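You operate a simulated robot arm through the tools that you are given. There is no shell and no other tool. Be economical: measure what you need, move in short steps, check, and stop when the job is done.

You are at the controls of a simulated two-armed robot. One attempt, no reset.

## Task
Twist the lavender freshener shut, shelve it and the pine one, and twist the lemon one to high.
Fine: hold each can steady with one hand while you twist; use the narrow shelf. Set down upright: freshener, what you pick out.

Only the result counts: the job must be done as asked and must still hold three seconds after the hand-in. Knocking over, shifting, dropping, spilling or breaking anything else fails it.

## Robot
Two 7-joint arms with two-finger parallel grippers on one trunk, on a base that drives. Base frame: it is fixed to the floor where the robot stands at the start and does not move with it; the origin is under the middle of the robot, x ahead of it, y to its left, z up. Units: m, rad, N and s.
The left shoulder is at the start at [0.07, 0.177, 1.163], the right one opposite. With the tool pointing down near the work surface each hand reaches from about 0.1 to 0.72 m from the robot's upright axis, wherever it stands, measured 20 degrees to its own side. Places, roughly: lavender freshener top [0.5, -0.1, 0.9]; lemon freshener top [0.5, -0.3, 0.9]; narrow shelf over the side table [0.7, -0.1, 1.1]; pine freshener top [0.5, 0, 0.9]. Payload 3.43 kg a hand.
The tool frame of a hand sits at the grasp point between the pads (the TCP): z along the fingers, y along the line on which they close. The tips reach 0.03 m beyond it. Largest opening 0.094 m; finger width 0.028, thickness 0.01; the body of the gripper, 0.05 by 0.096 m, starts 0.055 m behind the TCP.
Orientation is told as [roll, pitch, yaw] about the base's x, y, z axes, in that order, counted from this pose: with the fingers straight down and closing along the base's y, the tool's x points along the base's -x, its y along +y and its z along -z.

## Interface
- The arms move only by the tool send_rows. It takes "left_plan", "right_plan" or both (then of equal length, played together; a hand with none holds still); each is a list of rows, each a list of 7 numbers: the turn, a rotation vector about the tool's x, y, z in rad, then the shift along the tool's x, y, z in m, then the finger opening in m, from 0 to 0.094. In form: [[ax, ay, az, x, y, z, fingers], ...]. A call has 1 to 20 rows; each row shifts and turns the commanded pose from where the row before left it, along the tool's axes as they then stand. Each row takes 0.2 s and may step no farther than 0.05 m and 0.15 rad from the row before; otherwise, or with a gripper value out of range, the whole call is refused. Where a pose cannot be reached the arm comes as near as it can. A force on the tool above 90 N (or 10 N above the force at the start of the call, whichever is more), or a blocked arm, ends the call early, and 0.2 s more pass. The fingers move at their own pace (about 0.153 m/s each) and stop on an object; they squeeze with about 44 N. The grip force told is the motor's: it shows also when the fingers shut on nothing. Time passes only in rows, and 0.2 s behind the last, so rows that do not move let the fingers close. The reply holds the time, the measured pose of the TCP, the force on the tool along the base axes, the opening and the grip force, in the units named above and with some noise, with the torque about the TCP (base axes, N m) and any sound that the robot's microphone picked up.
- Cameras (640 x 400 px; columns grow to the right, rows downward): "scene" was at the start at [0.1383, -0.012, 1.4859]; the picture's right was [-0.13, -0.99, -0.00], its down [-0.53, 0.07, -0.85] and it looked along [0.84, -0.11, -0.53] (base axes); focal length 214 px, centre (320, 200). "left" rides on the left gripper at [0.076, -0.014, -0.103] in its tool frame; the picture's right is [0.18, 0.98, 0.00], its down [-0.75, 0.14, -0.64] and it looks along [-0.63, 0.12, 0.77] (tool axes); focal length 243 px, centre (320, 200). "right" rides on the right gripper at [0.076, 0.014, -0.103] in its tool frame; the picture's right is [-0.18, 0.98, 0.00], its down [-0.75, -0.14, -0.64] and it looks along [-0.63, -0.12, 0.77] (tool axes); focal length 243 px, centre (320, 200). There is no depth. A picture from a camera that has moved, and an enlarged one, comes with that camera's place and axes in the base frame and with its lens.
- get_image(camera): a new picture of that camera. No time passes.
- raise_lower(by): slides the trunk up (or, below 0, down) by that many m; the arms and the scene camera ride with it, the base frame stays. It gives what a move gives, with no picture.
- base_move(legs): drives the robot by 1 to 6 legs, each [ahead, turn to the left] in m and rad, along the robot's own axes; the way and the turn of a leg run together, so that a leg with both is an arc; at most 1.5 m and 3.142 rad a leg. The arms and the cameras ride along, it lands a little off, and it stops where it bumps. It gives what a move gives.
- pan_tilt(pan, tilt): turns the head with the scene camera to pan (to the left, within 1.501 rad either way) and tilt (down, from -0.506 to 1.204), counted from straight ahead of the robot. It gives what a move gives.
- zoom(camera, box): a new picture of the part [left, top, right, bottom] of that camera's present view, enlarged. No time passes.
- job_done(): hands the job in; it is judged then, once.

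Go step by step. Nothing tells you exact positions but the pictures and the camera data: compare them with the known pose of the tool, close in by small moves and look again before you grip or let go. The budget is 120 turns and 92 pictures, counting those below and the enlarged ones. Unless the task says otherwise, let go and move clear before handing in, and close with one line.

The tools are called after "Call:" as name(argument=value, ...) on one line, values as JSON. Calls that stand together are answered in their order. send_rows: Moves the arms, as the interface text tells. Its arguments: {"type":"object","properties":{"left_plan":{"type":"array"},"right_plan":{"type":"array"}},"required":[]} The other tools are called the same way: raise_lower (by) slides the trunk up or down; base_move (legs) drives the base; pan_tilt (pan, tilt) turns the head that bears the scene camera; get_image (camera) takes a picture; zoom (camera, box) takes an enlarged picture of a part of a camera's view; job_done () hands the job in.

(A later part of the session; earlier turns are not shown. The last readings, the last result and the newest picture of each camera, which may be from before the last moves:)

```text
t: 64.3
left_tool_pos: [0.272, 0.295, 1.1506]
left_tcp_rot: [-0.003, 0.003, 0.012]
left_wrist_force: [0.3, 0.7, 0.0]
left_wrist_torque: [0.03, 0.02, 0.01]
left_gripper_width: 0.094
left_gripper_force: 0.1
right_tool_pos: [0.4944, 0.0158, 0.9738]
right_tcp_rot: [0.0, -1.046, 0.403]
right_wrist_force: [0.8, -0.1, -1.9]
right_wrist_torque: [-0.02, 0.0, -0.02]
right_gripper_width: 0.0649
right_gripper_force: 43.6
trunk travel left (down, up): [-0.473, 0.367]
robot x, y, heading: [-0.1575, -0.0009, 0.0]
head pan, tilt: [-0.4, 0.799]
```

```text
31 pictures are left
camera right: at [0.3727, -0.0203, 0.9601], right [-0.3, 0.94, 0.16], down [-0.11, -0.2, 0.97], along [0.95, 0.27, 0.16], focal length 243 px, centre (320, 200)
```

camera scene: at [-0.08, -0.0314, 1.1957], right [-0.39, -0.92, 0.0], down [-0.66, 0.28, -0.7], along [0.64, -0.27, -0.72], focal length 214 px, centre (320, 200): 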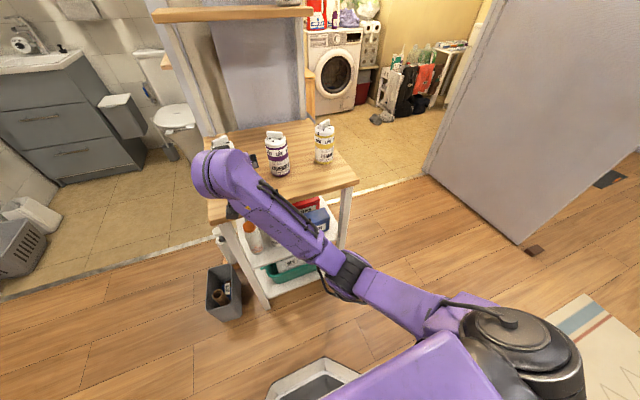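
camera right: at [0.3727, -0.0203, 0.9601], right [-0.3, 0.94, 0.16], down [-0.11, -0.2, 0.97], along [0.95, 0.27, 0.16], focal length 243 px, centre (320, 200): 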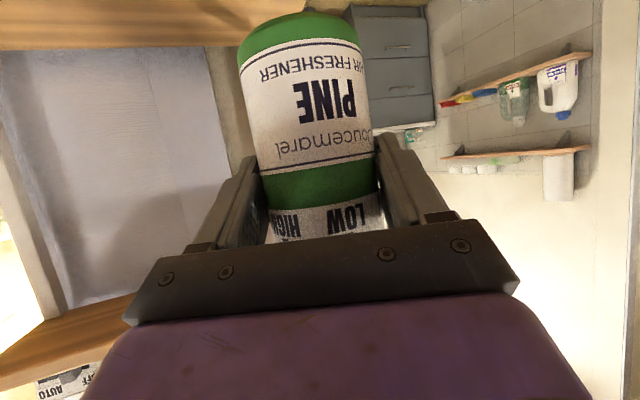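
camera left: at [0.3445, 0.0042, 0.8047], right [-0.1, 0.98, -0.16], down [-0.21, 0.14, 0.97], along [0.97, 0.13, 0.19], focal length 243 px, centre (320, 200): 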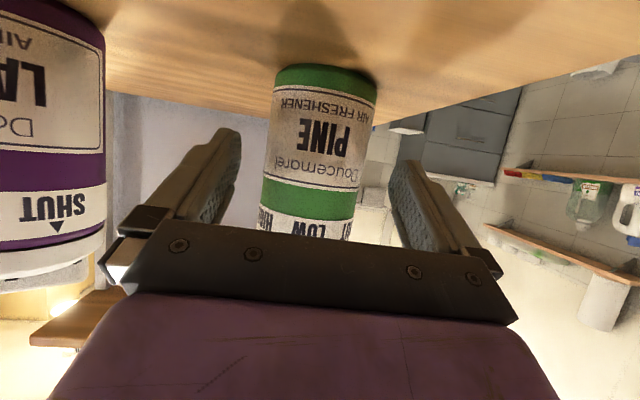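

Solid grip on the full diameter. I raise the trunk 0.27 m and drive forward, keeping this good arm posture.

Call:
raise_lower(by=0.27)

Call:
base_move(legs=[[0.175, 0]])

Call:
get_image(camera="right")

```text
t: 67.0
left_tool_pos: [0.2723, 0.2948, 1.4207]
left_tcp_rot: [-0.003, 0.001, 0.012]
left_wrist_force: [-1.0, -0.2, 0.2]
left_wrist_torque: [0.0, 0.02, 0.01]
left_gripper_width: 0.0939
left_gripper_force: 0.1
right_tool_pos: [0.4936, 0.0166, 1.2442]
right_tcp_rot: [-0.003, -1.045, 0.404]
right_wrist_force: [0.3, -0.4, -2.7]
right_wrist_torque: [0.0, 0.02, -0.01]
right_gripper_width: 0.0649
right_gripper_force: 43.9
trunk travel left (down, up): [-0.743, 0.097]
robot x, y, heading: [-0.1553, 0.0003, 0.003]
head pan, tilt: [-0.4, 0.799]
```

```text
t: 68.5
left_tool_pos: [0.4426, 0.2943, 1.4216]
left_tcp_rot: [-0.001, -0.001, 0.011]
left_wrist_force: [-0.4, 0.6, -0.3]
left_wrist_torque: [0.01, 0.0, -0.01]
left_gripper_width: 0.0939
left_gripper_force: 0.0
right_tool_pos: [0.666, 0.0147, 1.2462]
right_tcp_rot: [-0.004, -1.048, 0.403]
right_wrist_force: [-0.5, 0.3, -1.7]
right_wrist_torque: [-0.04, 0.0, 0.01]
right_gripper_width: 0.0649
right_gripper_force: 43.9
trunk travel left (down, up): [-0.743, 0.097]
robot x, y, heading: [0.0182, 0.0018, -0.001]
head pan, tilt: [-0.4, 0.799]
```

```text
30 pictures are left
camera right: at [0.5437, -0.0207, 1.2312], right [-0.3, 0.94, 0.16], down [-0.11, -0.2, 0.97], along [0.95, 0.27, 0.16], focal length 243 px, centre (320, 200)
```

right: 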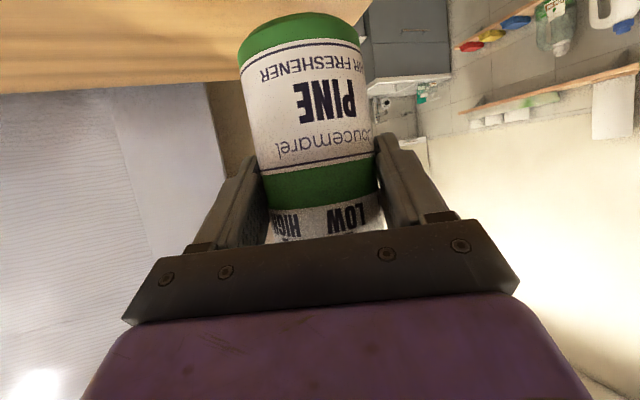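

Call:
send_rows(right_plan=[[0, 0, 0, -0.011, -0.0093, 0.0192, 0.04], [0, 0, 0, -0.011, -0.0093, 0.0192, 0.04], [0, 0, 0, -0.011, -0.0093, 0.0192, 0.04], [0, 0, 0, 0, 0, 0, 0.04]])

```text
t: 69.5
left_tool_pos: [0.4449, 0.2954, 1.4203]
left_tcp_rot: [-0.003, -0.002, 0.011]
left_wrist_force: [-0.6, -0.4, 0.3]
left_wrist_torque: [0.01, -0.02, 0.02]
left_gripper_width: 0.0939
left_gripper_force: 0.1
right_tool_pos: [0.7372, 0.0186, 1.2444]
right_tcp_rot: [-0.002, -1.047, 0.4]
right_wrist_force: [0.5, -0.2, -1.2]
right_wrist_torque: [0.01, 0.01, -0.01]
right_gripper_width: 0.0648
right_gripper_force: 44.1
trunk travel left (down, up): [-0.743, 0.097]
robot x, y, heading: [0.0217, 0.001, -0.002]
head pan, tilt: [-0.4, 0.799]
```

It tracks perfectly over the shelf. I lower to just above, then creep.

Call:
send_rows(right_plan=[[0, 0, 0, 0.009, 0, 0.005, 0.04], [0, 0, 0, 0.009, 0, 0.005, 0.04], [0, 0, 0, 0, 0, 0, 0.04]])

Call:
zoom(camera="right", box=[180, 0, 440, 100])

```text
t: 70.3
left_tool_pos: [0.4463, 0.2956, 1.421]
left_tcp_rot: [-0.001, -0.001, 0.011]
left_wrist_force: [0.1, -0.6, -0.8]
left_wrist_torque: [0.0, -0.02, -0.02]
left_gripper_width: 0.0941
left_gripper_force: 0.0
right_tool_pos: [0.7388, 0.0169, 1.2225]
right_tcp_rot: [-0.002, -1.047, 0.402]
right_wrist_force: [0.5, 0.3, -1.9]
right_wrist_torque: [0.02, 0.0, -0.01]
right_gripper_width: 0.0648
right_gripper_force: 43.2
trunk travel left (down, up): [-0.743, 0.097]
robot x, y, heading: [0.0195, 0.0027, 0.0]
head pan, tilt: [-0.4, 0.799]
```

```text
2.46 times, centred on (310, 50) of right
camera zoom: at [0.6177, -0.0191, 1.208], right [-0.3, 0.94, 0.16], down [-0.11, -0.2, 0.97], along [0.95, 0.27, 0.16], focal length 597 px, centre (345, 569)
```

zoom: 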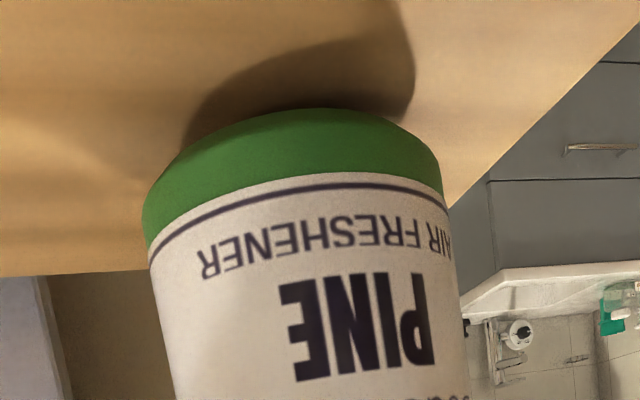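

Call:
send_rows(right_plan=[[0, 0, 0, 0.0035, 0, 0.002, 0.04], [0, 0, 0, 0.0017, 0, 0.001, 0.04], [0, 0, 0, 0, 0, 0, 0.04]])

Call:
send_rows(right_plan=[[0, 0, 0, 0.0017, 0, 0.001, 0.04], [0, 0, 0, 0, 0, 0, 0.04]])

```text
t: 71.1
left_tool_pos: [0.446, 0.2956, 1.4201]
left_tcp_rot: [-0.001, 0.0, 0.01]
left_wrist_force: [0.2, 0.9, -0.4]
left_wrist_torque: [0.0, -0.02, -0.02]
left_gripper_width: 0.0942
left_gripper_force: 0.1
right_tool_pos: [0.7398, 0.0168, 1.2185]
right_tcp_rot: [0.0, -1.048, 0.401]
right_wrist_force: [-0.2, 0.3, -1.3]
right_wrist_torque: [-0.03, 0.02, 0.0]
right_gripper_width: 0.0649
right_gripper_force: 43.9
trunk travel left (down, up): [-0.743, 0.097]
robot x, y, heading: [0.0233, 0.0017, 0.006]
head pan, tilt: [-0.4, 0.799]
```

```text
t: 71.7
left_tool_pos: [0.4462, 0.295, 1.4208]
left_tcp_rot: [-0.004, -0.001, 0.011]
left_wrist_force: [-0.8, 0.7, -0.2]
left_wrist_torque: [-0.03, -0.02, -0.01]
left_gripper_width: 0.094
left_gripper_force: 0.1
right_tool_pos: [0.7406, 0.0169, 1.2167]
right_tcp_rot: [-0.002, -1.047, 0.4]
right_wrist_force: [-0.2, -0.8, -1.6]
right_wrist_torque: [0.0, -0.03, 0.02]
right_gripper_width: 0.0646
right_gripper_force: 44.3
trunk travel left (down, up): [-0.743, 0.097]
robot x, y, heading: [0.021, 0.0022, 0.004]
head pan, tilt: [-0.4, 0.799]
```

Call:
send_rows(right_plan=[[0, 0, 0, 0.0022, 0, 0.0012, 0.04], [0, 0, 0, 0, 0, 0, 0.04]])

Call:
send_rows(right_plan=[[0, 0, 0, 0.0017, 0, 0.001, 0.04], [0, 0, 0, 0, 0, 0, 0.04]])

Call:
zoom(camera="right", box=[180, 0, 440, 100])

```text
t: 72.3
left_tool_pos: [0.4451, 0.2956, 1.4207]
left_tcp_rot: [-0.002, 0.0, 0.011]
left_wrist_force: [-0.3, 0.3, -0.2]
left_wrist_torque: [-0.01, 0.01, 0.01]
left_gripper_width: 0.094
left_gripper_force: 0.0
right_tool_pos: [0.7391, 0.0148, 1.2135]
right_tcp_rot: [-0.002, -1.046, 0.401]
right_wrist_force: [-0.6, 0.8, -1.7]
right_wrist_torque: [0.02, 0.02, -0.01]
right_gripper_width: 0.0644
right_gripper_force: 44.2
trunk travel left (down, up): [-0.743, 0.097]
robot x, y, heading: [0.0217, -0.0019, 0.004]
head pan, tilt: [-0.4, 0.799]
```

```text
t: 72.9
left_tool_pos: [0.4448, 0.2951, 1.4222]
left_tcp_rot: [0.0, 0.0, 0.011]
left_wrist_force: [0.4, 0.4, 1.0]
left_wrist_torque: [-0.01, 0.02, 0.02]
left_gripper_width: 0.0941
left_gripper_force: 0.1
right_tool_pos: [0.7385, 0.0156, 1.2142]
right_tcp_rot: [-0.004, -1.051, 0.402]
right_wrist_force: [3.0, 0.2, 7.9]
right_wrist_torque: [0.28, -0.14, -0.08]
right_gripper_width: 0.0647
right_gripper_force: 43.6
trunk travel left (down, up): [-0.743, 0.097]
robot x, y, heading: [0.0155, -0.001, 0.002]
head pan, tilt: [-0.4, 0.799]
```

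```text
2.46 times, centred on (310, 50) of right
camera zoom: at [0.617, -0.0206, 1.1986], right [-0.3, 0.94, 0.16], down [-0.11, -0.2, 0.97], along [0.95, 0.27, 0.17], focal length 597 px, centre (345, 569)
```

zoom: 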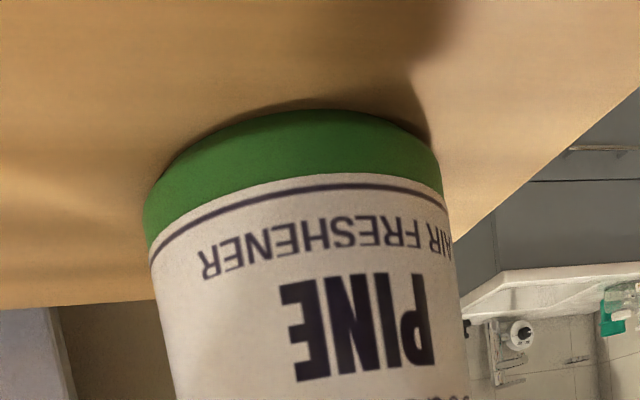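

Contact with the shelf at z≈1.2135 as predicted. I open and withdraw along the tool axis.

Call:
send_rows(right_plan=[[0, 0, 0, 0, 0, 0, 0.065], [0, 0, 0, 0, 0, 0, 0.08], [0, 0, 0, 0, 0, 0, 0.094], [0, 0, 0, 0, 0, 0, 0.094], [0, 0, 0, 0, 0, -0.02, 0.094], [0, 0, 0, 0, 0, -0.03, 0.094], [0, 0, 0, 0, 0, -0.04, 0.094], [0, 0, 0, 0, 0, -0.04, 0.094], [0, 0, 0, 0, 0, 0, 0.094]])

Call:
get_image(camera="right")

```text
t: 74.9
left_tool_pos: [0.4465, 0.2952, 1.4201]
left_tcp_rot: [-0.003, 0.0, 0.009]
left_wrist_force: [-0.8, -0.3, -0.5]
left_wrist_torque: [0.0, -0.04, 0.01]
left_gripper_width: 0.094
left_gripper_force: 0.0
right_tool_pos: [0.6368, -0.0279, 1.2762]
right_tcp_rot: [-0.001, -1.047, 0.401]
right_wrist_force: [0.0, 0.0, -0.2]
right_wrist_torque: [-0.04, -0.01, -0.01]
right_gripper_width: 0.0942
right_gripper_force: 0.1
trunk travel left (down, up): [-0.743, 0.097]
robot x, y, heading: [0.0185, 0.0014, 0.006]
head pan, tilt: [-0.4, 0.799]
```

```text
27 pictures are left
camera right: at [0.515, -0.0654, 1.2617], right [-0.3, 0.94, 0.16], down [-0.11, -0.2, 0.97], along [0.95, 0.27, 0.16], focal length 243 px, centre (320, 200)
```

right: 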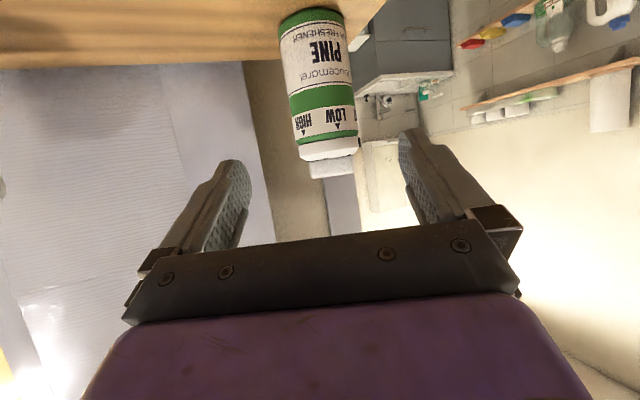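

Pine stands on the shelf. Next is lavender: I drive back, lower the trunk, and bring the right hand in front of lavender.

Call:
base_move(legs=[[-0.13, 0]])

Call:
raise_lower(by=-0.17)

Call:
send_rows(right_plan=[[0, 0, 0, 0.0193, -0.0182, -0.0335, 0.094], [0, 0, 0, 0.0193, -0.0182, -0.0335, 0.094], [0, 0, 0, 0.0193, -0.0182, -0.0335, 0.094], [0, 0, 0, 0.0193, -0.0182, -0.0335, 0.094], [0, 0, 0, 0.0385, 0, 0.0222, 0.094], [0, 0, 0, 0.0385, 0, 0.0222, 0.094], [0, 0, 0, 0.0385, 0, 0.0222, 0.094], [0, 0, 0, 0.0385, 0, 0.0222, 0.094], [0, 0, 0, 0, 0, 0, 0.094]])

```text
t: 76.2
left_tool_pos: [0.318, 0.2929, 1.4206]
left_tcp_rot: [-0.001, 0.003, 0.009]
left_wrist_force: [0.5, 0.7, 0.3]
left_wrist_torque: [0.0, 0.04, -0.01]
left_gripper_width: 0.0941
left_gripper_force: 0.0
right_tool_pos: [0.5075, -0.0313, 1.2759]
right_tcp_rot: [0.001, -1.045, 0.399]
right_wrist_force: [-0.3, 0.4, 0.4]
right_wrist_torque: [0.03, 0.01, 0.03]
right_gripper_width: 0.0941
right_gripper_force: 0.2
trunk travel left (down, up): [-0.743, 0.097]
robot x, y, heading: [-0.1105, -0.001, -0.002]
head pan, tilt: [-0.4, 0.799]
```

```text
t: 78.1
left_tool_pos: [0.3143, 0.2938, 1.2511]
left_tcp_rot: [0.0, 0.0, 0.009]
left_wrist_force: [0.3, 0.0, 0.1]
left_wrist_torque: [0.01, 0.0, 0.0]
left_gripper_width: 0.094
left_gripper_force: 0.0
right_tool_pos: [0.5052, -0.032, 1.108]
right_tcp_rot: [-0.002, -1.048, 0.398]
right_wrist_force: [-0.1, -0.4, -0.4]
right_wrist_torque: [0.0, 0.01, -0.02]
right_gripper_width: 0.0942
right_gripper_force: 0.1
trunk travel left (down, up): [-0.573, 0.267]
robot x, y, heading: [-0.1116, 0.0014, -0.0]
head pan, tilt: [-0.4, 0.799]
```

```text
t: 80.1
left_tool_pos: [0.3152, 0.2937, 1.2515]
left_tcp_rot: [-0.001, -0.001, 0.009]
left_wrist_force: [-0.5, 0.3, 0.0]
left_wrist_torque: [-0.01, -0.01, -0.03]
left_gripper_width: 0.094
left_gripper_force: 0.1
right_tool_pos: [0.4567, -0.0663, 1.002]
right_tcp_rot: [-0.03, -1.04, 0.421]
right_wrist_force: [0.7, 0.3, -0.2]
right_wrist_torque: [-0.03, 0.01, 0.04]
right_gripper_width: 0.094
right_gripper_force: 0.1
right hand out of reach, approached as far as the arm can: row 3, 4, 5, 6, 7, 8
trunk travel left (down, up): [-0.573, 0.267]
robot x, y, heading: [-0.1119, 0.0026, -0.004]
head pan, tilt: [-0.4, 0.799]
```

That pose needs a lower shoulder and more distance. I back off a bit and lower the trunk further.

Call:
base_move(legs=[[-0.06, 0]])

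Call:
raise_lower(by=-0.1)

Call:
send_rows(right_plan=[[0, 0, 0, 0.0, -0.04, -0.01, 0.094], [0, 0, 0, 0.0, -0.035, 0, 0.094], [0, 0, 0, 0, 0, 0, 0.094]])

Call:
get_image(camera="right")

```text
t: 81.1
left_tool_pos: [0.2536, 0.2928, 1.2511]
left_tcp_rot: [-0.003, 0.001, 0.008]
left_wrist_force: [-0.3, -0.4, 0.4]
left_wrist_torque: [-0.03, -0.02, -0.01]
left_gripper_width: 0.0943
left_gripper_force: 0.1
right_tool_pos: [0.3952, -0.0665, 1.0021]
right_tcp_rot: [-0.028, -1.038, 0.42]
right_wrist_force: [-0.3, 0.2, 0.9]
right_wrist_torque: [-0.01, 0.03, -0.01]
right_gripper_width: 0.0938
right_gripper_force: 0.0
trunk travel left (down, up): [-0.573, 0.267]
robot x, y, heading: [-0.1729, 0.0036, -0.002]
head pan, tilt: [-0.4, 0.799]
```

```text
t: 82.4
left_tool_pos: [0.2542, 0.2941, 1.1513]
left_tcp_rot: [0.0, -0.001, 0.01]
left_wrist_force: [1.1, 0.5, 0.1]
left_wrist_torque: [-0.05, -0.01, 0.03]
left_gripper_width: 0.094
left_gripper_force: 0.1
right_tool_pos: [0.3962, -0.0642, 0.9023]
right_tcp_rot: [-0.029, -1.037, 0.419]
right_wrist_force: [0.7, 1.2, -0.4]
right_wrist_torque: [-0.01, -0.01, 0.0]
right_gripper_width: 0.0939
right_gripper_force: 0.0
trunk travel left (down, up): [-0.473, 0.367]
robot x, y, heading: [-0.1722, 0.0057, -0.005]
head pan, tilt: [-0.4, 0.799]
```

```text
t: 83.2
left_tool_pos: [0.2537, 0.2949, 1.1517]
left_tcp_rot: [-0.002, 0.0, 0.008]
left_wrist_force: [0.3, -0.1, 0.1]
left_wrist_torque: [-0.03, -0.01, 0.02]
left_gripper_width: 0.0939
left_gripper_force: 0.1
right_tool_pos: [0.4393, -0.1167, 0.9232]
right_tcp_rot: [-0.053, -1.024, 0.448]
right_wrist_force: [-0.8, 0.5, 0.1]
right_wrist_torque: [0.0, 0.02, -0.03]
right_gripper_width: 0.0939
right_gripper_force: 0.0
right hand out of reach, approached as far as the arm can: row 1, 2
trunk travel left (down, up): [-0.473, 0.367]
robot x, y, heading: [-0.1742, 0.0043, -0.003]
head pan, tilt: [-0.4, 0.799]
```

```text
26 pictures are left
camera right: at [0.3172, -0.1521, 0.9102], right [-0.3, 0.95, 0.13], down [-0.1, -0.17, 0.98], along [0.95, 0.28, 0.15], focal length 243 px, centre (320, 200)
```

right: 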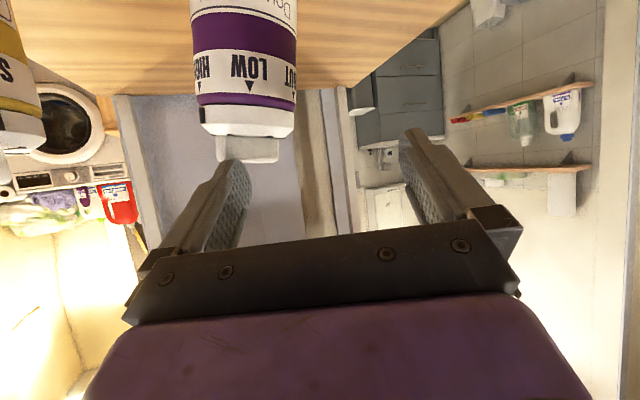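

The hand is too yawed for this spot and close to lavender's knob. I back away, reduce yaw to 0, and check tracking.

Call:
base_move(legs=[[-0.06, 0]])

Call:
send_rows(right_plan=[[0.111, -0.008, 0.077, 0, 0, 0, 0.094], [0.111, -0.008, 0.077, 0, 0, 0, 0.094], [0.111, -0.008, 0.077, 0, 0, 0, 0.094], [0, 0, 0, 0, 0, 0, 0.094], [0, 0, 0, 0, 0, 0, 0.094]])

```text
t: 84.2
left_tool_pos: [0.1916, 0.2955, 1.1512]
left_tcp_rot: [-0.002, -0.002, 0.008]
left_wrist_force: [0.1, 0.1, 0.8]
left_wrist_torque: [-0.02, -0.04, -0.03]
left_gripper_width: 0.0942
left_gripper_force: 0.1
right_tool_pos: [0.3776, -0.1156, 0.9227]
right_tcp_rot: [-0.052, -1.026, 0.446]
right_wrist_force: [-0.1, 0.0, 0.7]
right_wrist_torque: [0.01, 0.01, -0.05]
right_gripper_width: 0.0942
right_gripper_force: 0.0
trunk travel left (down, up): [-0.473, 0.367]
robot x, y, heading: [-0.2279, 0.0016, 0.004]
head pan, tilt: [-0.4, 0.799]
```

```text
t: 85.4
left_tool_pos: [0.1942, 0.295, 1.1507]
left_tcp_rot: [-0.002, 0.0, 0.009]
left_wrist_force: [-0.5, -0.5, 0.6]
left_wrist_torque: [-0.02, -0.01, -0.01]
left_gripper_width: 0.094
left_gripper_force: 0.1
right_tool_pos: [0.3771, -0.0985, 0.9352]
right_tcp_rot: [0.008, -1.054, -0.007]
right_wrist_force: [0.1, -0.2, -0.4]
right_wrist_torque: [0.0, 0.04, -0.01]
right_gripper_width: 0.0943
right_gripper_force: 0.0
right hand out of reach, approached as far as the arm can: row 1, 2
trunk travel left (down, up): [-0.473, 0.367]
robot x, y, heading: [-0.2317, 0.0016, 0.001]
head pan, tilt: [-0.4, 0.799]
```

Call:
send_rows(right_plan=[[0, 0, 0, 0.0195, -0.011, 0.016, 0.094], [0, 0, 0, 0.0195, -0.011, 0.016, 0.094], [0, 0, 0, 0, 0, 0, 0.094]])

```text
t: 86.2
left_tool_pos: [0.1942, 0.294, 1.1511]
left_tcp_rot: [0.0, 0.0, 0.009]
left_wrist_force: [-0.3, 0.2, 0.7]
left_wrist_torque: [-0.01, -0.01, -0.01]
left_gripper_width: 0.0941
left_gripper_force: 0.0
right_tool_pos: [0.3613, -0.1, 0.8983]
right_tcp_rot: [-0.012, -1.049, 0.003]
right_wrist_force: [-0.3, 0.2, 0.0]
right_wrist_torque: [-0.01, -0.02, 0.0]
right_gripper_width: 0.0939
right_gripper_force: 0.1
right hand out of reach, approached as far as the arm can: row 1, 2
trunk travel left (down, up): [-0.473, 0.367]
robot x, y, heading: [-0.2325, 0.0002, -0.002]
head pan, tilt: [-0.4, 0.799]
```

The arm's elbow configuration is limiting. I return the right arm to its starting posture (tool down) and re-approach more naturally.

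Call:
send_rows(right_plan=[[0, 0, 0, -0.0154, -0.0283, -0.032, 0.094], [0, 0, 0, -0.0154, -0.0283, -0.032, 0.094], [0, 0, 0, -0.0154, -0.0283, -0.032, 0.094], [0, 0, 0, -0.0154, -0.0283, -0.032, 0.094], [0, 0, 0, -0.0154, -0.0283, -0.032, 0.094], [0, 0, 0, -0.0154, -0.0283, -0.032, 0.094], [0, 0, 0, -0.0154, -0.0283, -0.032, 0.094], [0, 0, 0, -0.0154, -0.0283, -0.032, 0.094], [0, 0.15, 0, 0, 0, 0, 0.094], [0, 0.15, 0, 0, 0, 0, 0.094], [0, 0.15, 0, 0, 0, 0, 0.094], [0, 0.15, 0, 0, 0, 0, 0.094], [0, 0.15, 0, 0, 0, 0, 0.094], [0, 0.15, 0, 0, 0, 0, 0.094], [0, 0.15, 0, 0, 0, 0, 0.094], [0, 0, 0, 0, 0, 0, 0.094], [0, 0, 0, 0, 0, 0, 0.094]])

Call:
get_image(camera="scene")

```text
t: 89.8
left_tool_pos: [0.1938, 0.2941, 1.1506]
left_tcp_rot: [0.0, 0.0, 0.008]
left_wrist_force: [0.0, -0.4, -1.0]
left_wrist_torque: [0.0, -0.02, -0.01]
left_gripper_width: 0.094
left_gripper_force: 0.0
right_tool_pos: [0.1994, -0.3069, 1.1476]
right_tcp_rot: [0.003, -0.007, -0.004]
right_wrist_force: [-1.1, -0.2, 0.3]
right_wrist_torque: [0.0, 0.02, 0.0]
right_gripper_width: 0.0941
right_gripper_force: 0.1
right hand out of reach, approached as far as the arm can: row 2, 3, 4, 5
trunk travel left (down, up): [-0.473, 0.367]
robot x, y, heading: [-0.2307, 0.003, -0.005]
head pan, tilt: [-0.4, 0.799]
```

```text
25 pictures are left
camera scene: at [-0.1093, -0.031, 1.1957], right [-0.39, -0.92, 0.0], down [-0.66, 0.28, -0.7], along [0.64, -0.27, -0.72], focal length 214 px, centre (320, 200)
```

scene: 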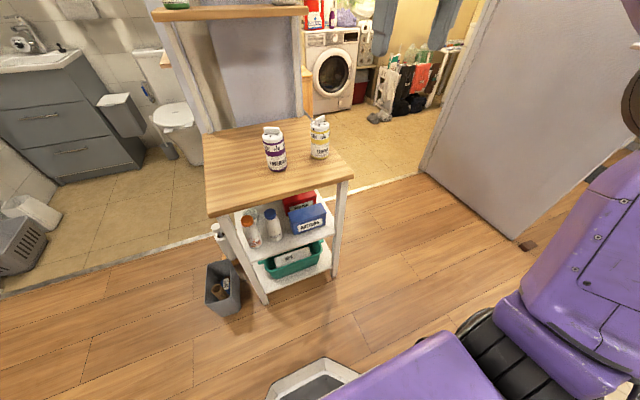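

The right arm is back in a natural elbow-down posture. I'll approach lavender from the right-front: yaw +0.8, tilt 60°, and stop high in front of it.

Call:
send_rows(right_plan=[[0, 0, -0.14, 0, 0, 0, 0.094], [0, 0, -0.14, 0, 0, 0, 0.094], [0, 0, -0.14, 0, 0, 0, 0.094], [0, 0, -0.14, 0, 0, 0, 0.094], [0, 0, -0.14, 0, 0, 0, 0.094], [0, 0, -0.1, 0, 0, 0, 0.094], [0, -0.15, 0, 0, 0, 0, 0.094], [0, -0.15, 0, 0, 0, 0, 0.094], [0, -0.15, 0, 0, 0, 0, 0.094], [0, -0.15, 0, 0, 0, 0, 0.094], [0, -0.15, 0, 0, 0, 0, 0.094], [0, -0.15, 0, 0, 0, 0, 0.094], [0, -0.145, 0, 0, 0, 0, 0.094], [0, 0, 0, 0.0014, -0.0095, 0.04, 0.094], [0, 0, 0, 0.0014, -0.0095, 0.04, 0.094], [0, 0, 0, 0.0014, -0.0095, 0.04, 0.094], [0, 0, 0, 0.0014, -0.0095, 0.04, 0.094], [0, 0, 0, 0.0014, -0.0095, 0.04, 0.094], [0, 0, 0, 0.0014, -0.0095, 0.04, 0.094], [0, 0, 0, 0, 0, 0, 0.094]])

```text
t: 94.0
left_tool_pos: [0.1926, 0.2931, 1.1509]
left_tcp_rot: [0.0, -0.001, 0.01]
left_wrist_force: [0.4, -1.1, -0.4]
left_wrist_torque: [-0.01, -0.02, -0.03]
left_gripper_width: 0.0941
left_gripper_force: 0.0
right_tool_pos: [0.3785, -0.1996, 1.0178]
right_tcp_rot: [-0.003, -1.052, 0.798]
right_wrist_force: [-0.1, 0.8, 0.3]
right_wrist_torque: [-0.01, 0.04, -0.04]
right_gripper_width: 0.0941
right_gripper_force: 0.1
trunk travel left (down, up): [-0.473, 0.367]
robot x, y, heading: [-0.2332, -0.0018, -0.0]
head pan, tilt: [-0.4, 0.799]
```

Perfect tracking. I descend to the pre-grasp pose.

Call:
send_rows(right_plan=[[0, 0, 0, 0.0245, -0.0033, 0.0245, 0.094], [0, 0, 0, 0.0245, -0.0033, 0.0245, 0.094], [0, 0, 0, 0.0245, -0.0033, 0.0245, 0.094], [0, 0, 0, 0.0245, -0.0033, 0.0245, 0.094], [0, 0, 0, 0, 0, 0, 0.094]])

Call:
get_image(camera="right")

```text
t: 95.2
left_tool_pos: [0.1943, 0.2934, 1.1503]
left_tcp_rot: [-0.002, -0.001, 0.009]
left_wrist_force: [-0.1, 0.1, -0.2]
left_wrist_torque: [0.0, -0.04, 0.01]
left_gripper_width: 0.094
left_gripper_force: 0.1
right_tool_pos: [0.4174, -0.1837, 0.8877]
right_tcp_rot: [-0.002, -1.052, 0.798]
right_wrist_force: [-0.6, 0.3, 0.8]
right_wrist_torque: [0.03, 0.02, 0.0]
right_gripper_width: 0.094
right_gripper_force: 0.1
trunk travel left (down, up): [-0.473, 0.367]
robot x, y, heading: [-0.233, 0.0004, -0.003]
head pan, tilt: [-0.4, 0.799]
```

```text
24 pictures are left
camera right: at [0.3187, -0.2634, 0.8724], right [-0.64, 0.75, 0.16], down [-0.03, -0.23, 0.97], along [0.77, 0.62, 0.17], focal length 243 px, centre (320, 200)
```

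right: 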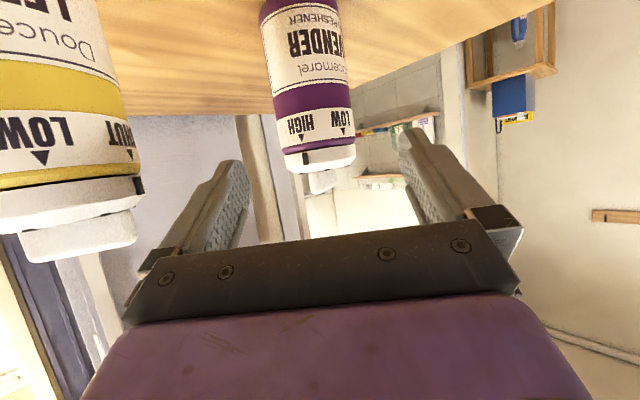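

Lavender is nearly centred (about 5 mm to one side). I advance most of the way and check.

Call:
send_rows(right_plan=[[0, 0, 0, 0.001, -0.0015, 0.03, 0.094], [0, 0, 0, 0.001, -0.0015, 0.03, 0.094], [0, 0, 0, 0.001, -0.001, 0.028, 0.094], [0, 0, 0, 0, 0, 0, 0.094]])

Call:
get_image(camera="right")

```text
t: 96.2
left_tool_pos: [0.1936, 0.2931, 1.1504]
left_tcp_rot: [-0.003, 0.0, 0.008]
left_wrist_force: [0.5, -0.3, -0.7]
left_wrist_torque: [0.04, 0.0, -0.03]
left_gripper_width: 0.0939
left_gripper_force: 0.1
right_tool_pos: [0.4731, -0.1355, 0.841]
right_tcp_rot: [-0.004, -1.053, 0.8]
right_wrist_force: [0.1, -1.0, 0.4]
right_wrist_torque: [-0.03, -0.04, -0.01]
right_gripper_width: 0.0941
right_gripper_force: 0.0
trunk travel left (down, up): [-0.473, 0.367]
robot x, y, heading: [-0.2304, -0.0004, -0.002]
head pan, tilt: [-0.4, 0.799]
```

```text
23 pictures are left
camera right: at [0.3746, -0.2157, 0.8258], right [-0.64, 0.75, 0.16], down [-0.03, -0.23, 0.97], along [0.77, 0.62, 0.17], focal length 243 px, centre (320, 200)
```

right: 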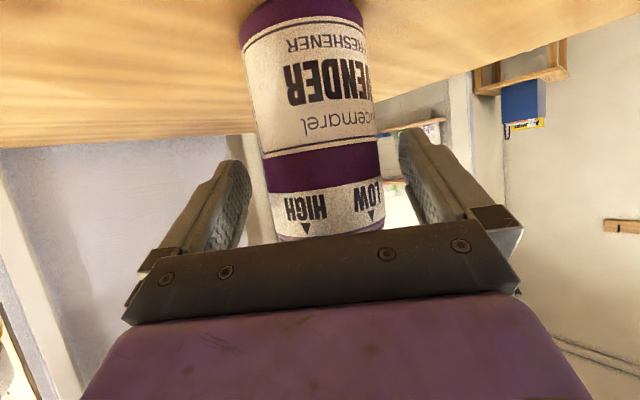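

Call:
send_rows(right_plan=[[0, 0, 0, 0.003, 0.004, 0.0015, 0.094], [0, 0, 0, 0, 0, 0, 0.094], [0, 0, 0, 0, 0, 0, 0.07], [0, 0, 0, 0, 0, 0, 0.05], [0, 0, 0, 0, 0, 0, 0.04], [0, 0, 0, 0, 0, 0, 0.04]])

Call:
pan_tilt(pan=-0.13, tilt=0.6)

Call:
zoom(camera="scene", box=[260, 180, 440, 292])

```text
t: 97.6
left_tool_pos: [0.1941, 0.2935, 1.1502]
left_tcp_rot: [-0.002, -0.001, 0.009]
left_wrist_force: [-0.4, -0.2, 0.7]
left_wrist_torque: [0.01, 0.01, 0.0]
left_gripper_width: 0.0942
left_gripper_force: 0.1
right_tool_pos: [0.47, -0.133, 0.8368]
right_tcp_rot: [-0.002, -1.051, 0.797]
right_wrist_force: [0.0, 0.5, 0.0]
right_wrist_torque: [0.03, -0.03, -0.02]
right_gripper_width: 0.0646
right_gripper_force: 43.9
trunk travel left (down, up): [-0.473, 0.367]
robot x, y, heading: [-0.2315, -0.0003, 0.0]
head pan, tilt: [-0.4, 0.799]
```

```text
t: 98.3
left_tool_pos: [0.195, 0.2945, 1.1511]
left_tcp_rot: [-0.002, -0.001, 0.01]
left_wrist_force: [-0.3, -0.6, -0.2]
left_wrist_torque: [-0.02, 0.05, -0.02]
left_gripper_width: 0.094
left_gripper_force: 0.1
right_tool_pos: [0.4694, -0.132, 0.8357]
right_tcp_rot: [-0.002, -1.05, 0.797]
right_wrist_force: [0.4, -0.3, 1.3]
right_wrist_torque: [0.04, 0.01, 0.02]
right_gripper_width: 0.0644
right_gripper_force: 44.0
trunk travel left (down, up): [-0.473, 0.367]
robot x, y, heading: [-0.2328, -0.0018, -0.003]
head pan, tilt: [-0.129, 0.6]
```

```text
3.56 times, centred on (350, 236) of scene
camera zoom: at [-0.0959, -0.0118, 1.2125], right [-0.13, -0.99, 0.0], down [-0.56, 0.07, -0.82], along [0.82, -0.11, -0.57], focal length 763 px, centre (213, 72)
```

zoom: 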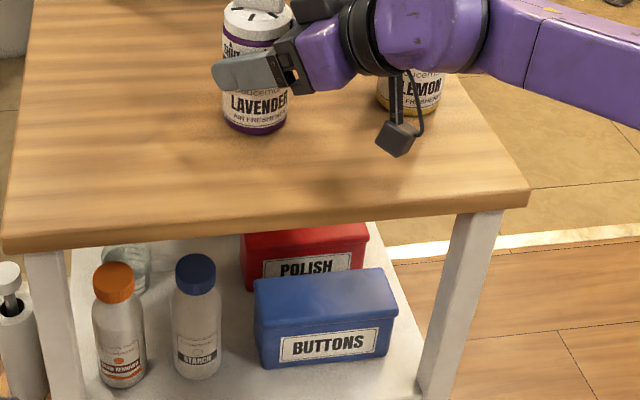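

Lavender is gripped firmly. The spot is far for the left hand, so I'll lift it slightly and bring it nearer the body, where the left hand can twist from above.

Call:
send_rows(right_plan=[[0, 0, 0, -0.0173, 0, -0.01, 0.04], [0, 0, 0, -0.026, 0, -0.015, 0.04], [0, 0, 0, 0.0045, 0.0331, -0.0078, 0.04], [0, 0, 0, 0.0045, 0.0331, -0.0078, 0.04], [0, 0, 0, 0.0045, 0.0331, -0.0078, 0.04], [0, 0, 0, 0.0045, 0.0331, -0.0078, 0.04], [0, 0, 0, 0.0045, 0.0331, -0.0078, 0.04], [0, 0, 0, 0, 0, 0, 0.04]])

Call:
get_image(camera="scene")

```text
t: 100.2
left_tool_pos: [0.1955, 0.2941, 1.1502]
left_tcp_rot: [-0.003, 0.0, 0.01]
left_wrist_force: [-0.5, 0.0, -0.5]
left_wrist_torque: [0.0, 0.02, 0.03]
left_gripper_width: 0.094
left_gripper_force: 0.2
right_tool_pos: [0.3186, -0.05, 0.8859]
right_tcp_rot: [0.001, -1.051, 0.796]
right_wrist_force: [-0.1, -0.8, -1.6]
right_wrist_torque: [0.01, 0.01, 0.0]
right_gripper_width: 0.0643
right_gripper_force: 44.0
trunk travel left (down, up): [-0.473, 0.367]
robot x, y, heading: [-0.2283, 0.0022, -0.002]
head pan, tilt: [-0.129, 0.6]
```

```text
21 pictures are left
camera scene: at [-0.095, -0.0122, 1.2124], right [-0.13, -0.99, 0.0], down [-0.56, 0.07, -0.82], along [0.82, -0.11, -0.57], focal length 214 px, centre (320, 200)
```

scene: 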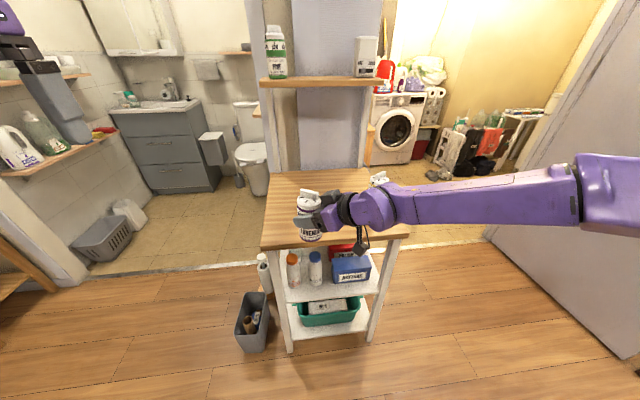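

Lavender is held over the table's front, upright. I zoom on its cap to read the knob's pose.

Call:
zoom(camera="scene", box=[284, 180, 348, 245])

```text
6.15 times, centred on (316, 212) of scene
camera zoom: at [-0.095, -0.0122, 1.2124], right [-0.13, -0.99, 0.0], down [-0.56, 0.07, -0.82], along [0.82, -0.11, -0.57], focal length 1320 px, centre (345, 123)
```

zoom: 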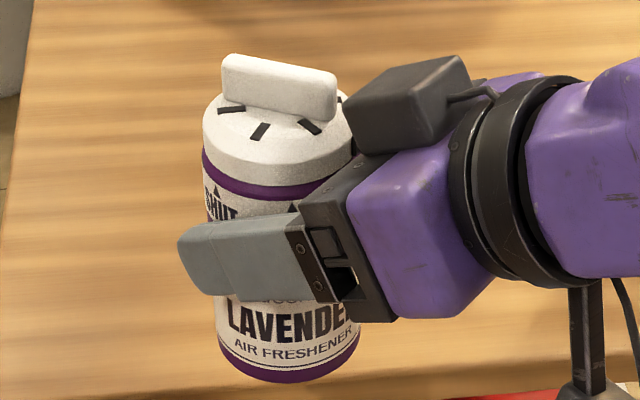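

The ridge runs along about (-0.45,-0.89), so the left hand needs yaw ≈ +1.1. I bring the left hand over the cap, high, and yaw it.

Call:
send_rows(left_plan=[[0, 0, 0, -0.015, -0.042, 0.0062, 0.05], [0, 0, 0, -0.015, -0.042, 0.0062, 0.05], [0, 0, 0, -0.015, -0.042, 0.0062, 0.05], [0, 0, 0, -0.015, -0.042, 0.0062, 0.05], [0, 0, 0, -0.015, -0.042, 0.0062, 0.05], [0, 0, 0, -0.015, -0.042, 0.0062, 0.05], [0, 0, 0, -0.015, -0.042, 0.0062, 0.05], [0, 0, 0, -0.015, -0.042, 0.0062, 0.05], [0, 0, -0.137, 0, 0, 0, 0.05], [0, 0, -0.137, 0, 0, 0, 0.05], [0, 0, -0.137, 0, 0, 0, 0.05], [0, 0, -0.137, 0, 0, 0, 0.05], [0, 0, -0.137, 0, 0, 0, 0.05], [0, 0, -0.137, 0, 0, 0, 0.05], [0, 0, -0.137, 0, 0, 0, 0.05], [0, 0, -0.137, 0, 0, 0, 0.05], [0, 0, 0, 0, 0, 0, 0.05]], right_plan=[[0, 0, 0, 0, 0, 0, 0.04], [0, 0, 0, 0, 0, 0, 0.04], [0, 0, 0, 0, 0, 0, 0.04], [0, 0, 0, 0, 0, 0, 0.04], [0, 0, 0, 0, 0, 0, 0.04], [0, 0, 0, 0, 0, 0, 0.04], [0, 0, 0, 0, 0, 0, 0.04], [0, 0, 0, 0, 0, 0, 0.04], [0, 0, 0, 0, 0, 0, 0.04], [0, 0, 0, 0, 0, 0, 0.04], [0, 0, 0, 0, 0, 0, 0.04], [0, 0, 0, 0, 0, 0, 0.04], [0, 0, 0, 0, 0, 0, 0.04], [0, 0, 0, 0, 0, 0, 0.04], [0, 0, 0, 0, 0, 0, 0.04], [0, 0, 0, 0, 0, 0, 0.04], [0, 0, 0, 0, 0, 0, 0.04]])

Call:
get_image(camera="left")

```text
t: 103.8
left_tool_pos: [0.2754, 0.0408, 1.0953]
left_tcp_rot: [-0.002, 0.002, 1.105]
left_wrist_force: [-0.8, -0.9, 0.1]
left_wrist_torque: [0.0, -0.02, 0.01]
left_gripper_width: 0.0499
left_gripper_force: 0.0
left hand out of reach, approached as far as the arm can: row 5, 6, 7, 8
right_tool_pos: [0.3187, -0.048, 0.887]
right_tcp_rot: [-0.001, -1.051, 0.797]
right_wrist_force: [-0.2, 0.3, -0.7]
right_wrist_torque: [0.0, 0.0, -0.03]
right_gripper_width: 0.0643
right_gripper_force: 44.6
trunk travel left (down, up): [-0.473, 0.367]
robot x, y, heading: [-0.2307, -0.0024, -0.004]
head pan, tilt: [-0.129, 0.6]
```

```text
19 pictures are left
camera left: at [0.2546, -0.0332, 1.1998], right [-0.96, 0.28, 0.0], down [0.21, 0.74, 0.64], along [0.18, 0.62, -0.77], focal length 243 px, centre (320, 200)
```

left: 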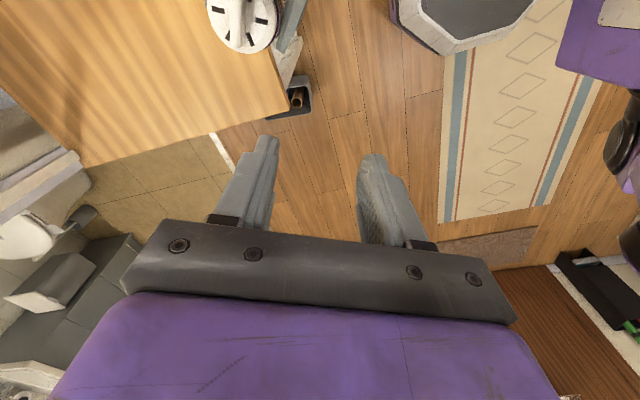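

The left arm stopped short. I try the remaining shift with this yaw.

Call:
send_rows(left_plan=[[0, 0, 0, 0.019, -0.0243, 0, 0.05], [0, 0, 0, 0.019, -0.0243, 0, 0.05], [0, 0, 0, 0.019, -0.0243, 0, 0.05], [0, 0, 0, 0, 0, 0, 0.05]])

```text
t: 104.8
left_tool_pos: [0.2854, 0.0083, 1.0728]
left_tcp_rot: [-0.011, 0.023, 1.123]
left_wrist_force: [-0.7, -0.5, 1.0]
left_wrist_torque: [0.0, -0.01, 0.03]
left_gripper_width: 0.0499
left_gripper_force: 0.0
left hand out of reach, approached as far as the arm can: row 1, 2, 3
right_tool_pos: [0.3181, -0.0481, 0.8872]
right_tcp_rot: [-0.001, -1.049, 0.798]
right_wrist_force: [-0.4, -0.1, -1.3]
right_wrist_torque: [-0.01, 0.03, 0.0]
right_gripper_width: 0.0643
right_gripper_force: 44.0
trunk travel left (down, up): [-0.473, 0.367]
robot x, y, heading: [-0.2302, -0.002, -0.002]
head pan, tilt: [-0.129, 0.6]
```

I'll bring the can toward the left hand instead: both move left, keeping the left hand high.

Call:
send_rows(left_plan=[[0, 0, 0, -0.03, 0.022, -0.01, 0.05], [0, 0, 0, -0.03, 0.022, -0.01, 0.05], [0, 0, 0, -0.03, 0.022, -0.01, 0.05], [0, 0, 0, 0, 0, 0, 0.05], [0, 0, 0, 0, 0, 0, 0.05]], right_plan=[[0, 0, 0, -0.0099, 0.0327, 0.0172, 0.04], [0, 0, 0, -0.0099, 0.0327, 0.0172, 0.04], [0, 0, 0, -0.0099, 0.0327, 0.0172, 0.04], [0, 0, 0, -0.0099, 0.0327, 0.0172, 0.04], [0, 0, 0, 0, 0, 0, 0.04]])

```text
t: 106.0
left_tool_pos: [0.2644, 0.1065, 1.0957]
left_tcp_rot: [-0.001, -0.001, 1.104]
left_wrist_force: [-0.4, -0.5, -0.5]
left_wrist_torque: [0.01, -0.04, -0.01]
left_gripper_width: 0.0498
left_gripper_force: 0.0
right_tool_pos: [0.3127, 0.0721, 0.8989]
right_tcp_rot: [0.0, -1.047, 0.815]
right_wrist_force: [0.4, 0.4, -2.1]
right_wrist_torque: [0.03, 0.01, -0.02]
right_gripper_width: 0.0641
right_gripper_force: 44.3
right hand out of reach, approached as far as the arm can: row 3, 4
trunk travel left (down, up): [-0.473, 0.367]
robot x, y, heading: [-0.2362, 0.0013, -0.001]
head pan, tilt: [-0.129, 0.6]
```

Call:
send_rows(left_plan=[[0, 0, 0, 0.0015, -0.028, 0, 0.05], [0, 0, 0, 0.0015, -0.028, 0, 0.05], [0, 0, 0, 0, 0, 0.03, 0.05], [0, 0, 0, 0, 0, 0, 0.05]])

Call:
get_image(camera="left")

Call:
zoom(camera="scene", box=[220, 120, 348, 240])

```text
t: 107.0
left_tool_pos: [0.2975, 0.0772, 1.0523]
left_tcp_rot: [0.0, 0.002, 1.104]
left_wrist_force: [-0.1, 0.6, 0.2]
left_wrist_torque: [-0.01, -0.02, 0.0]
left_gripper_width: 0.0502
left_gripper_force: 0.0
left hand out of reach, approached as far as the arm can: row 2
right_tool_pos: [0.3141, 0.0713, 0.8977]
right_tcp_rot: [0.001, -1.045, 0.815]
right_wrist_force: [0.1, 0.3, -2.2]
right_wrist_torque: [-0.03, -0.01, -0.03]
right_gripper_width: 0.064
right_gripper_force: 44.1
trunk travel left (down, up): [-0.473, 0.367]
robot x, y, heading: [-0.235, 0.0025, -0.004]
head pan, tilt: [-0.129, 0.6]
```

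```text
18 pictures are left
camera left: at [0.2767, 0.0041, 1.1577], right [-0.96, 0.28, 0.0], down [0.21, 0.74, 0.64], along [0.18, 0.62, -0.77], focal length 243 px, centre (320, 200)
```

left: 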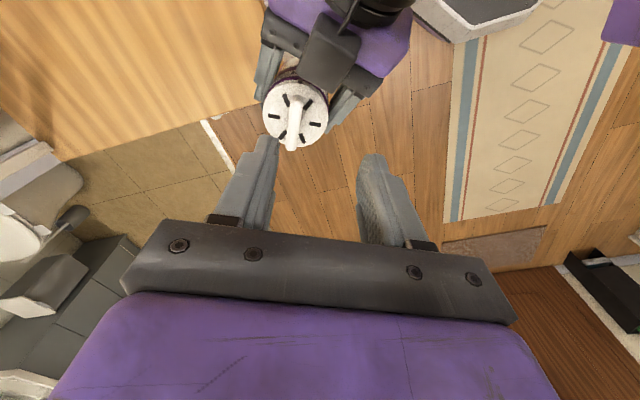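

```text
3.33 times, centred on (284, 180) of scene
camera zoom: at [-0.0951, -0.0114, 1.2124], right [-0.13, -0.99, 0.0], down [-0.56, 0.07, -0.82], along [0.82, -0.11, -0.57], focal length 715 px, centre (440, 267)
```

zoom: 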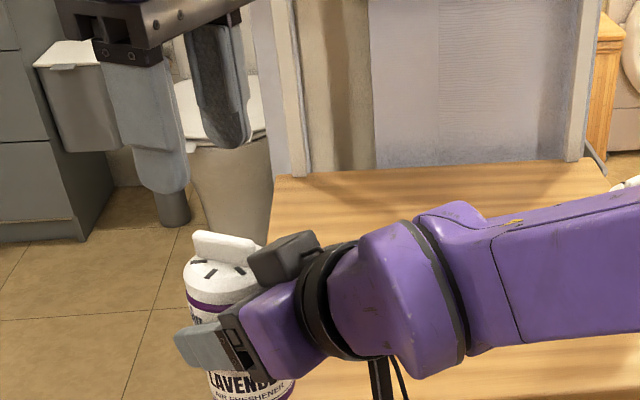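

The left camera shows the cap at about (0.319, 0.075), top z≈0.941, with the ridge well aligned with the fingers. I centre the left hand above it.

Call:
send_rows(left_plan=[[0, 0, 0, 0, 0, 0.025, 0.05], [0, 0, 0, -0.004, -0.01, 0.0125, 0.05], [0, 0, 0, -0.004, -0.01, 0.0125, 0.05], [0, 0, 0, 0, 0, 0, 0.05]])

Call:
get_image(camera="left")

```text
t: 108.0
left_tool_pos: [0.3202, 0.0751, 1.0044]
left_tcp_rot: [-0.002, 0.003, 1.104]
left_wrist_force: [-0.1, -0.3, 0.3]
left_wrist_torque: [-0.02, 0.0, -0.01]
left_gripper_width: 0.05
left_gripper_force: 0.1
right_tool_pos: [0.3136, 0.0713, 0.8983]
right_tcp_rot: [0.0, -1.045, 0.816]
right_wrist_force: [0.8, -0.1, -2.3]
right_wrist_torque: [-0.04, -0.01, 0.01]
right_gripper_width: 0.0641
right_gripper_force: 44.0
trunk travel left (down, up): [-0.473, 0.367]
robot x, y, heading: [-0.2338, 0.0036, -0.005]
head pan, tilt: [-0.129, 0.6]
```

```text
16 pictures are left
camera left: at [0.2992, 0.0021, 1.1085], right [-0.96, 0.28, 0.0], down [0.21, 0.74, 0.64], along [0.18, 0.62, -0.77], focal length 243 px, centre (320, 200)
```

left: 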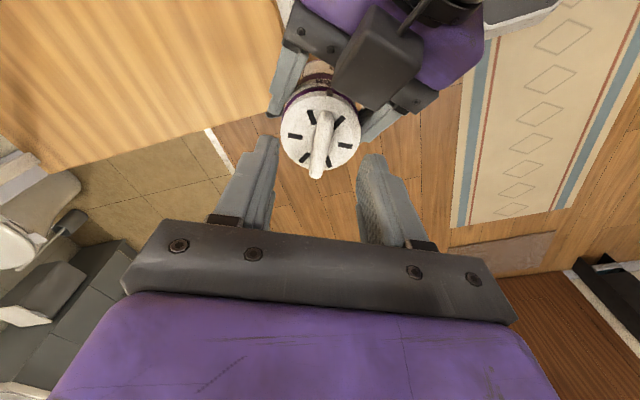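

Centred. I descend until the tips are just above the cap disc, and close on the ridge.

Call:
send_rows(left_plan=[[0, 0, 0, 0, 0, 0.015, 0.05], [0, 0, 0, 0, 0, 0.014, 0.05], [0, 0, 0, 0, 0, 0, 0.05], [0, 0, 0, 0, 0, 0, 0.03], [0, 0, 0, 0, 0, 0, 0.005], [0, 0, 0, 0, 0, 0, 0.005], [0, 0, 0, 0, 0, 0, 0.005]])

Call:
zoom(camera="left", box=[220, 60, 420, 260])

```text
t: 109.5
left_tool_pos: [0.3203, 0.0756, 0.9763]
left_tcp_rot: [-0.001, 0.002, 1.105]
left_wrist_force: [-0.8, 1.3, -0.3]
left_wrist_torque: [0.05, -0.03, -0.28]
left_gripper_width: 0.009
left_gripper_force: 42.6
right_tool_pos: [0.3142, 0.0707, 0.8977]
right_tcp_rot: [0.001, -1.043, 0.813]
right_wrist_force: [0.6, -1.1, -0.8]
right_wrist_torque: [0.05, 0.03, 0.28]
right_gripper_width: 0.0638
right_gripper_force: 44.4
trunk travel left (down, up): [-0.473, 0.367]
robot x, y, heading: [-0.2358, -0.0007, 0.002]
head pan, tilt: [-0.129, 0.6]
```

```text
2.00 times, centred on (320, 160) of left
camera zoom: at [0.2986, 0.0018, 1.0805], right [-0.96, 0.28, 0.0], down [0.21, 0.74, 0.64], along [0.18, 0.62, -0.77], focal length 485 px, centre (320, 280)
```

zoom: 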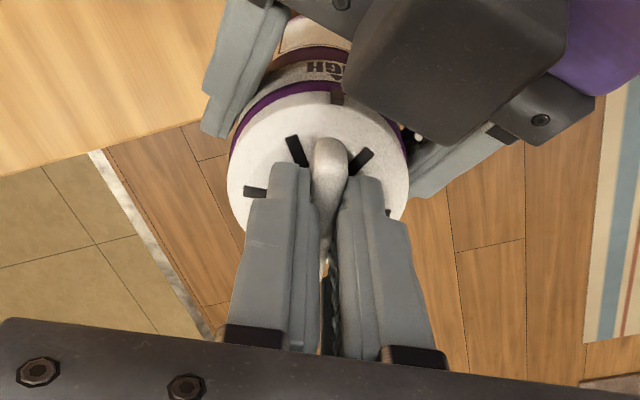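

The ridge is gripped and the pointer reads HIGH. I twist clockwise (seen from above) in a first stage and watch torque and sounds.

Call:
send_rows(left_plan=[[0, 0, 0.13, 0, 0, 0, 0.003], [0, 0, 0.13, 0, 0, 0, 0.003], [0, 0, 0.13, 0, 0, 0, 0.003], [0, 0, 0.13, 0, 0, 0, 0.003], [0, 0, 0.13, 0, 0, 0, 0.003], [0, 0, 0.13, 0, 0, 0, 0.003], [0, 0, 0.13, 0, 0, 0, 0.003], [0, 0, 0.13, 0, 0, 0, 0.003], [0, 0, 0, 0, 0, 0, 0.003]])

```text
t: 111.5
left_tool_pos: [0.3203, 0.0782, 0.977]
left_tcp_rot: [0.002, 0.0, 0.064]
left_wrist_force: [-13.1, 22.1, 7.5]
left_wrist_torque: [0.72, 0.85, 0.07]
left_gripper_width: 0.009
left_gripper_force: 42.5
right_tool_pos: [0.3147, 0.0696, 0.8976]
right_tcp_rot: [0.001, -1.046, 0.809]
right_wrist_force: [13.0, -21.8, -8.5]
right_wrist_torque: [0.92, 0.2, -0.34]
right_gripper_width: 0.063
right_gripper_force: 43.8
trunk travel left (down, up): [-0.473, 0.367]
robot x, y, heading: [-0.2348, -0.0021, -0.004]
head pan, tilt: [-0.129, 0.6]
```

60° turned, with about 25 N side load from a small axis offset. I relieve it by shifting about 2 mm and continue.

Call:
send_rows(left_plan=[[0, 0, 0, 0.0011, 0.0022, 0, 0.003], [0, 0, 0.13, 0, 0, 0, 0.003], [0, 0, 0.13, 0, 0, 0, 0.003], [0, 0, 0.13, 0, 0, 0, 0.003], [0, 0, 0.13, 0, 0, 0, 0.003], [0, 0, 0.13, 0, 0, 0, 0.003], [0, 0, 0.13, 0, 0, 0, 0.003], [0, 0, 0.13, 0, 0, 0, 0.003], [0, 0, 0, 0, 0, 0, 0.003]])

Call:
zoom(camera="scene", box=[230, 160, 310, 240])

```text
t: 113.5
left_tool_pos: [0.3202, 0.0808, 0.9759]
left_tcp_rot: [0.005, 0.003, -0.846]
left_wrist_force: [12.8, 31.1, 0.2]
left_wrist_torque: [1.41, -0.04, 0.1]
left_gripper_width: 0.009
left_gripper_force: 43.2
right_tool_pos: [0.3138, 0.0701, 0.8974]
right_tcp_rot: [0.002, -1.046, 0.813]
right_wrist_force: [-11.8, -31.4, -1.6]
right_wrist_torque: [1.05, -0.87, -0.17]
right_gripper_width: 0.0633
right_gripper_force: 43.7
trunk travel left (down, up): [-0.473, 0.367]
robot x, y, heading: [-0.2346, 0.0031, 0.003]
head pan, tilt: [-0.129, 0.6]
```

```text
5.00 times, centred on (270, 200) of scene
camera zoom: at [-0.0956, -0.0116, 1.2125], right [-0.13, -0.99, 0.0], down [-0.56, 0.07, -0.82], along [0.82, -0.11, -0.57], focal length 1072 px, centre (570, 200)
```

zoom: 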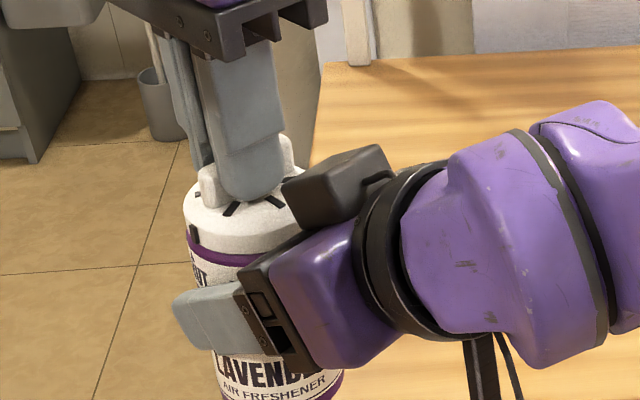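

Call:
zoom(camera="scene", box=[240, 186, 280, 226])

```text
10.00 times, centred on (260, 206) of scene
camera zoom: at [-0.0956, -0.0116, 1.2125], right [-0.13, -0.99, 0.0], down [-0.56, 0.07, -0.82], along [0.82, -0.11, -0.57], focal length 2145 px, centre (920, 140)
```

zoom: 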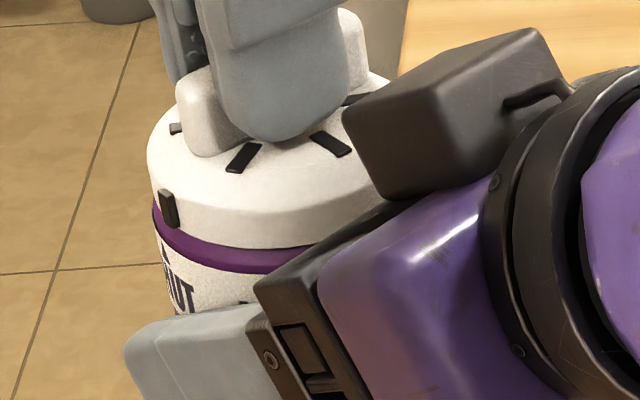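

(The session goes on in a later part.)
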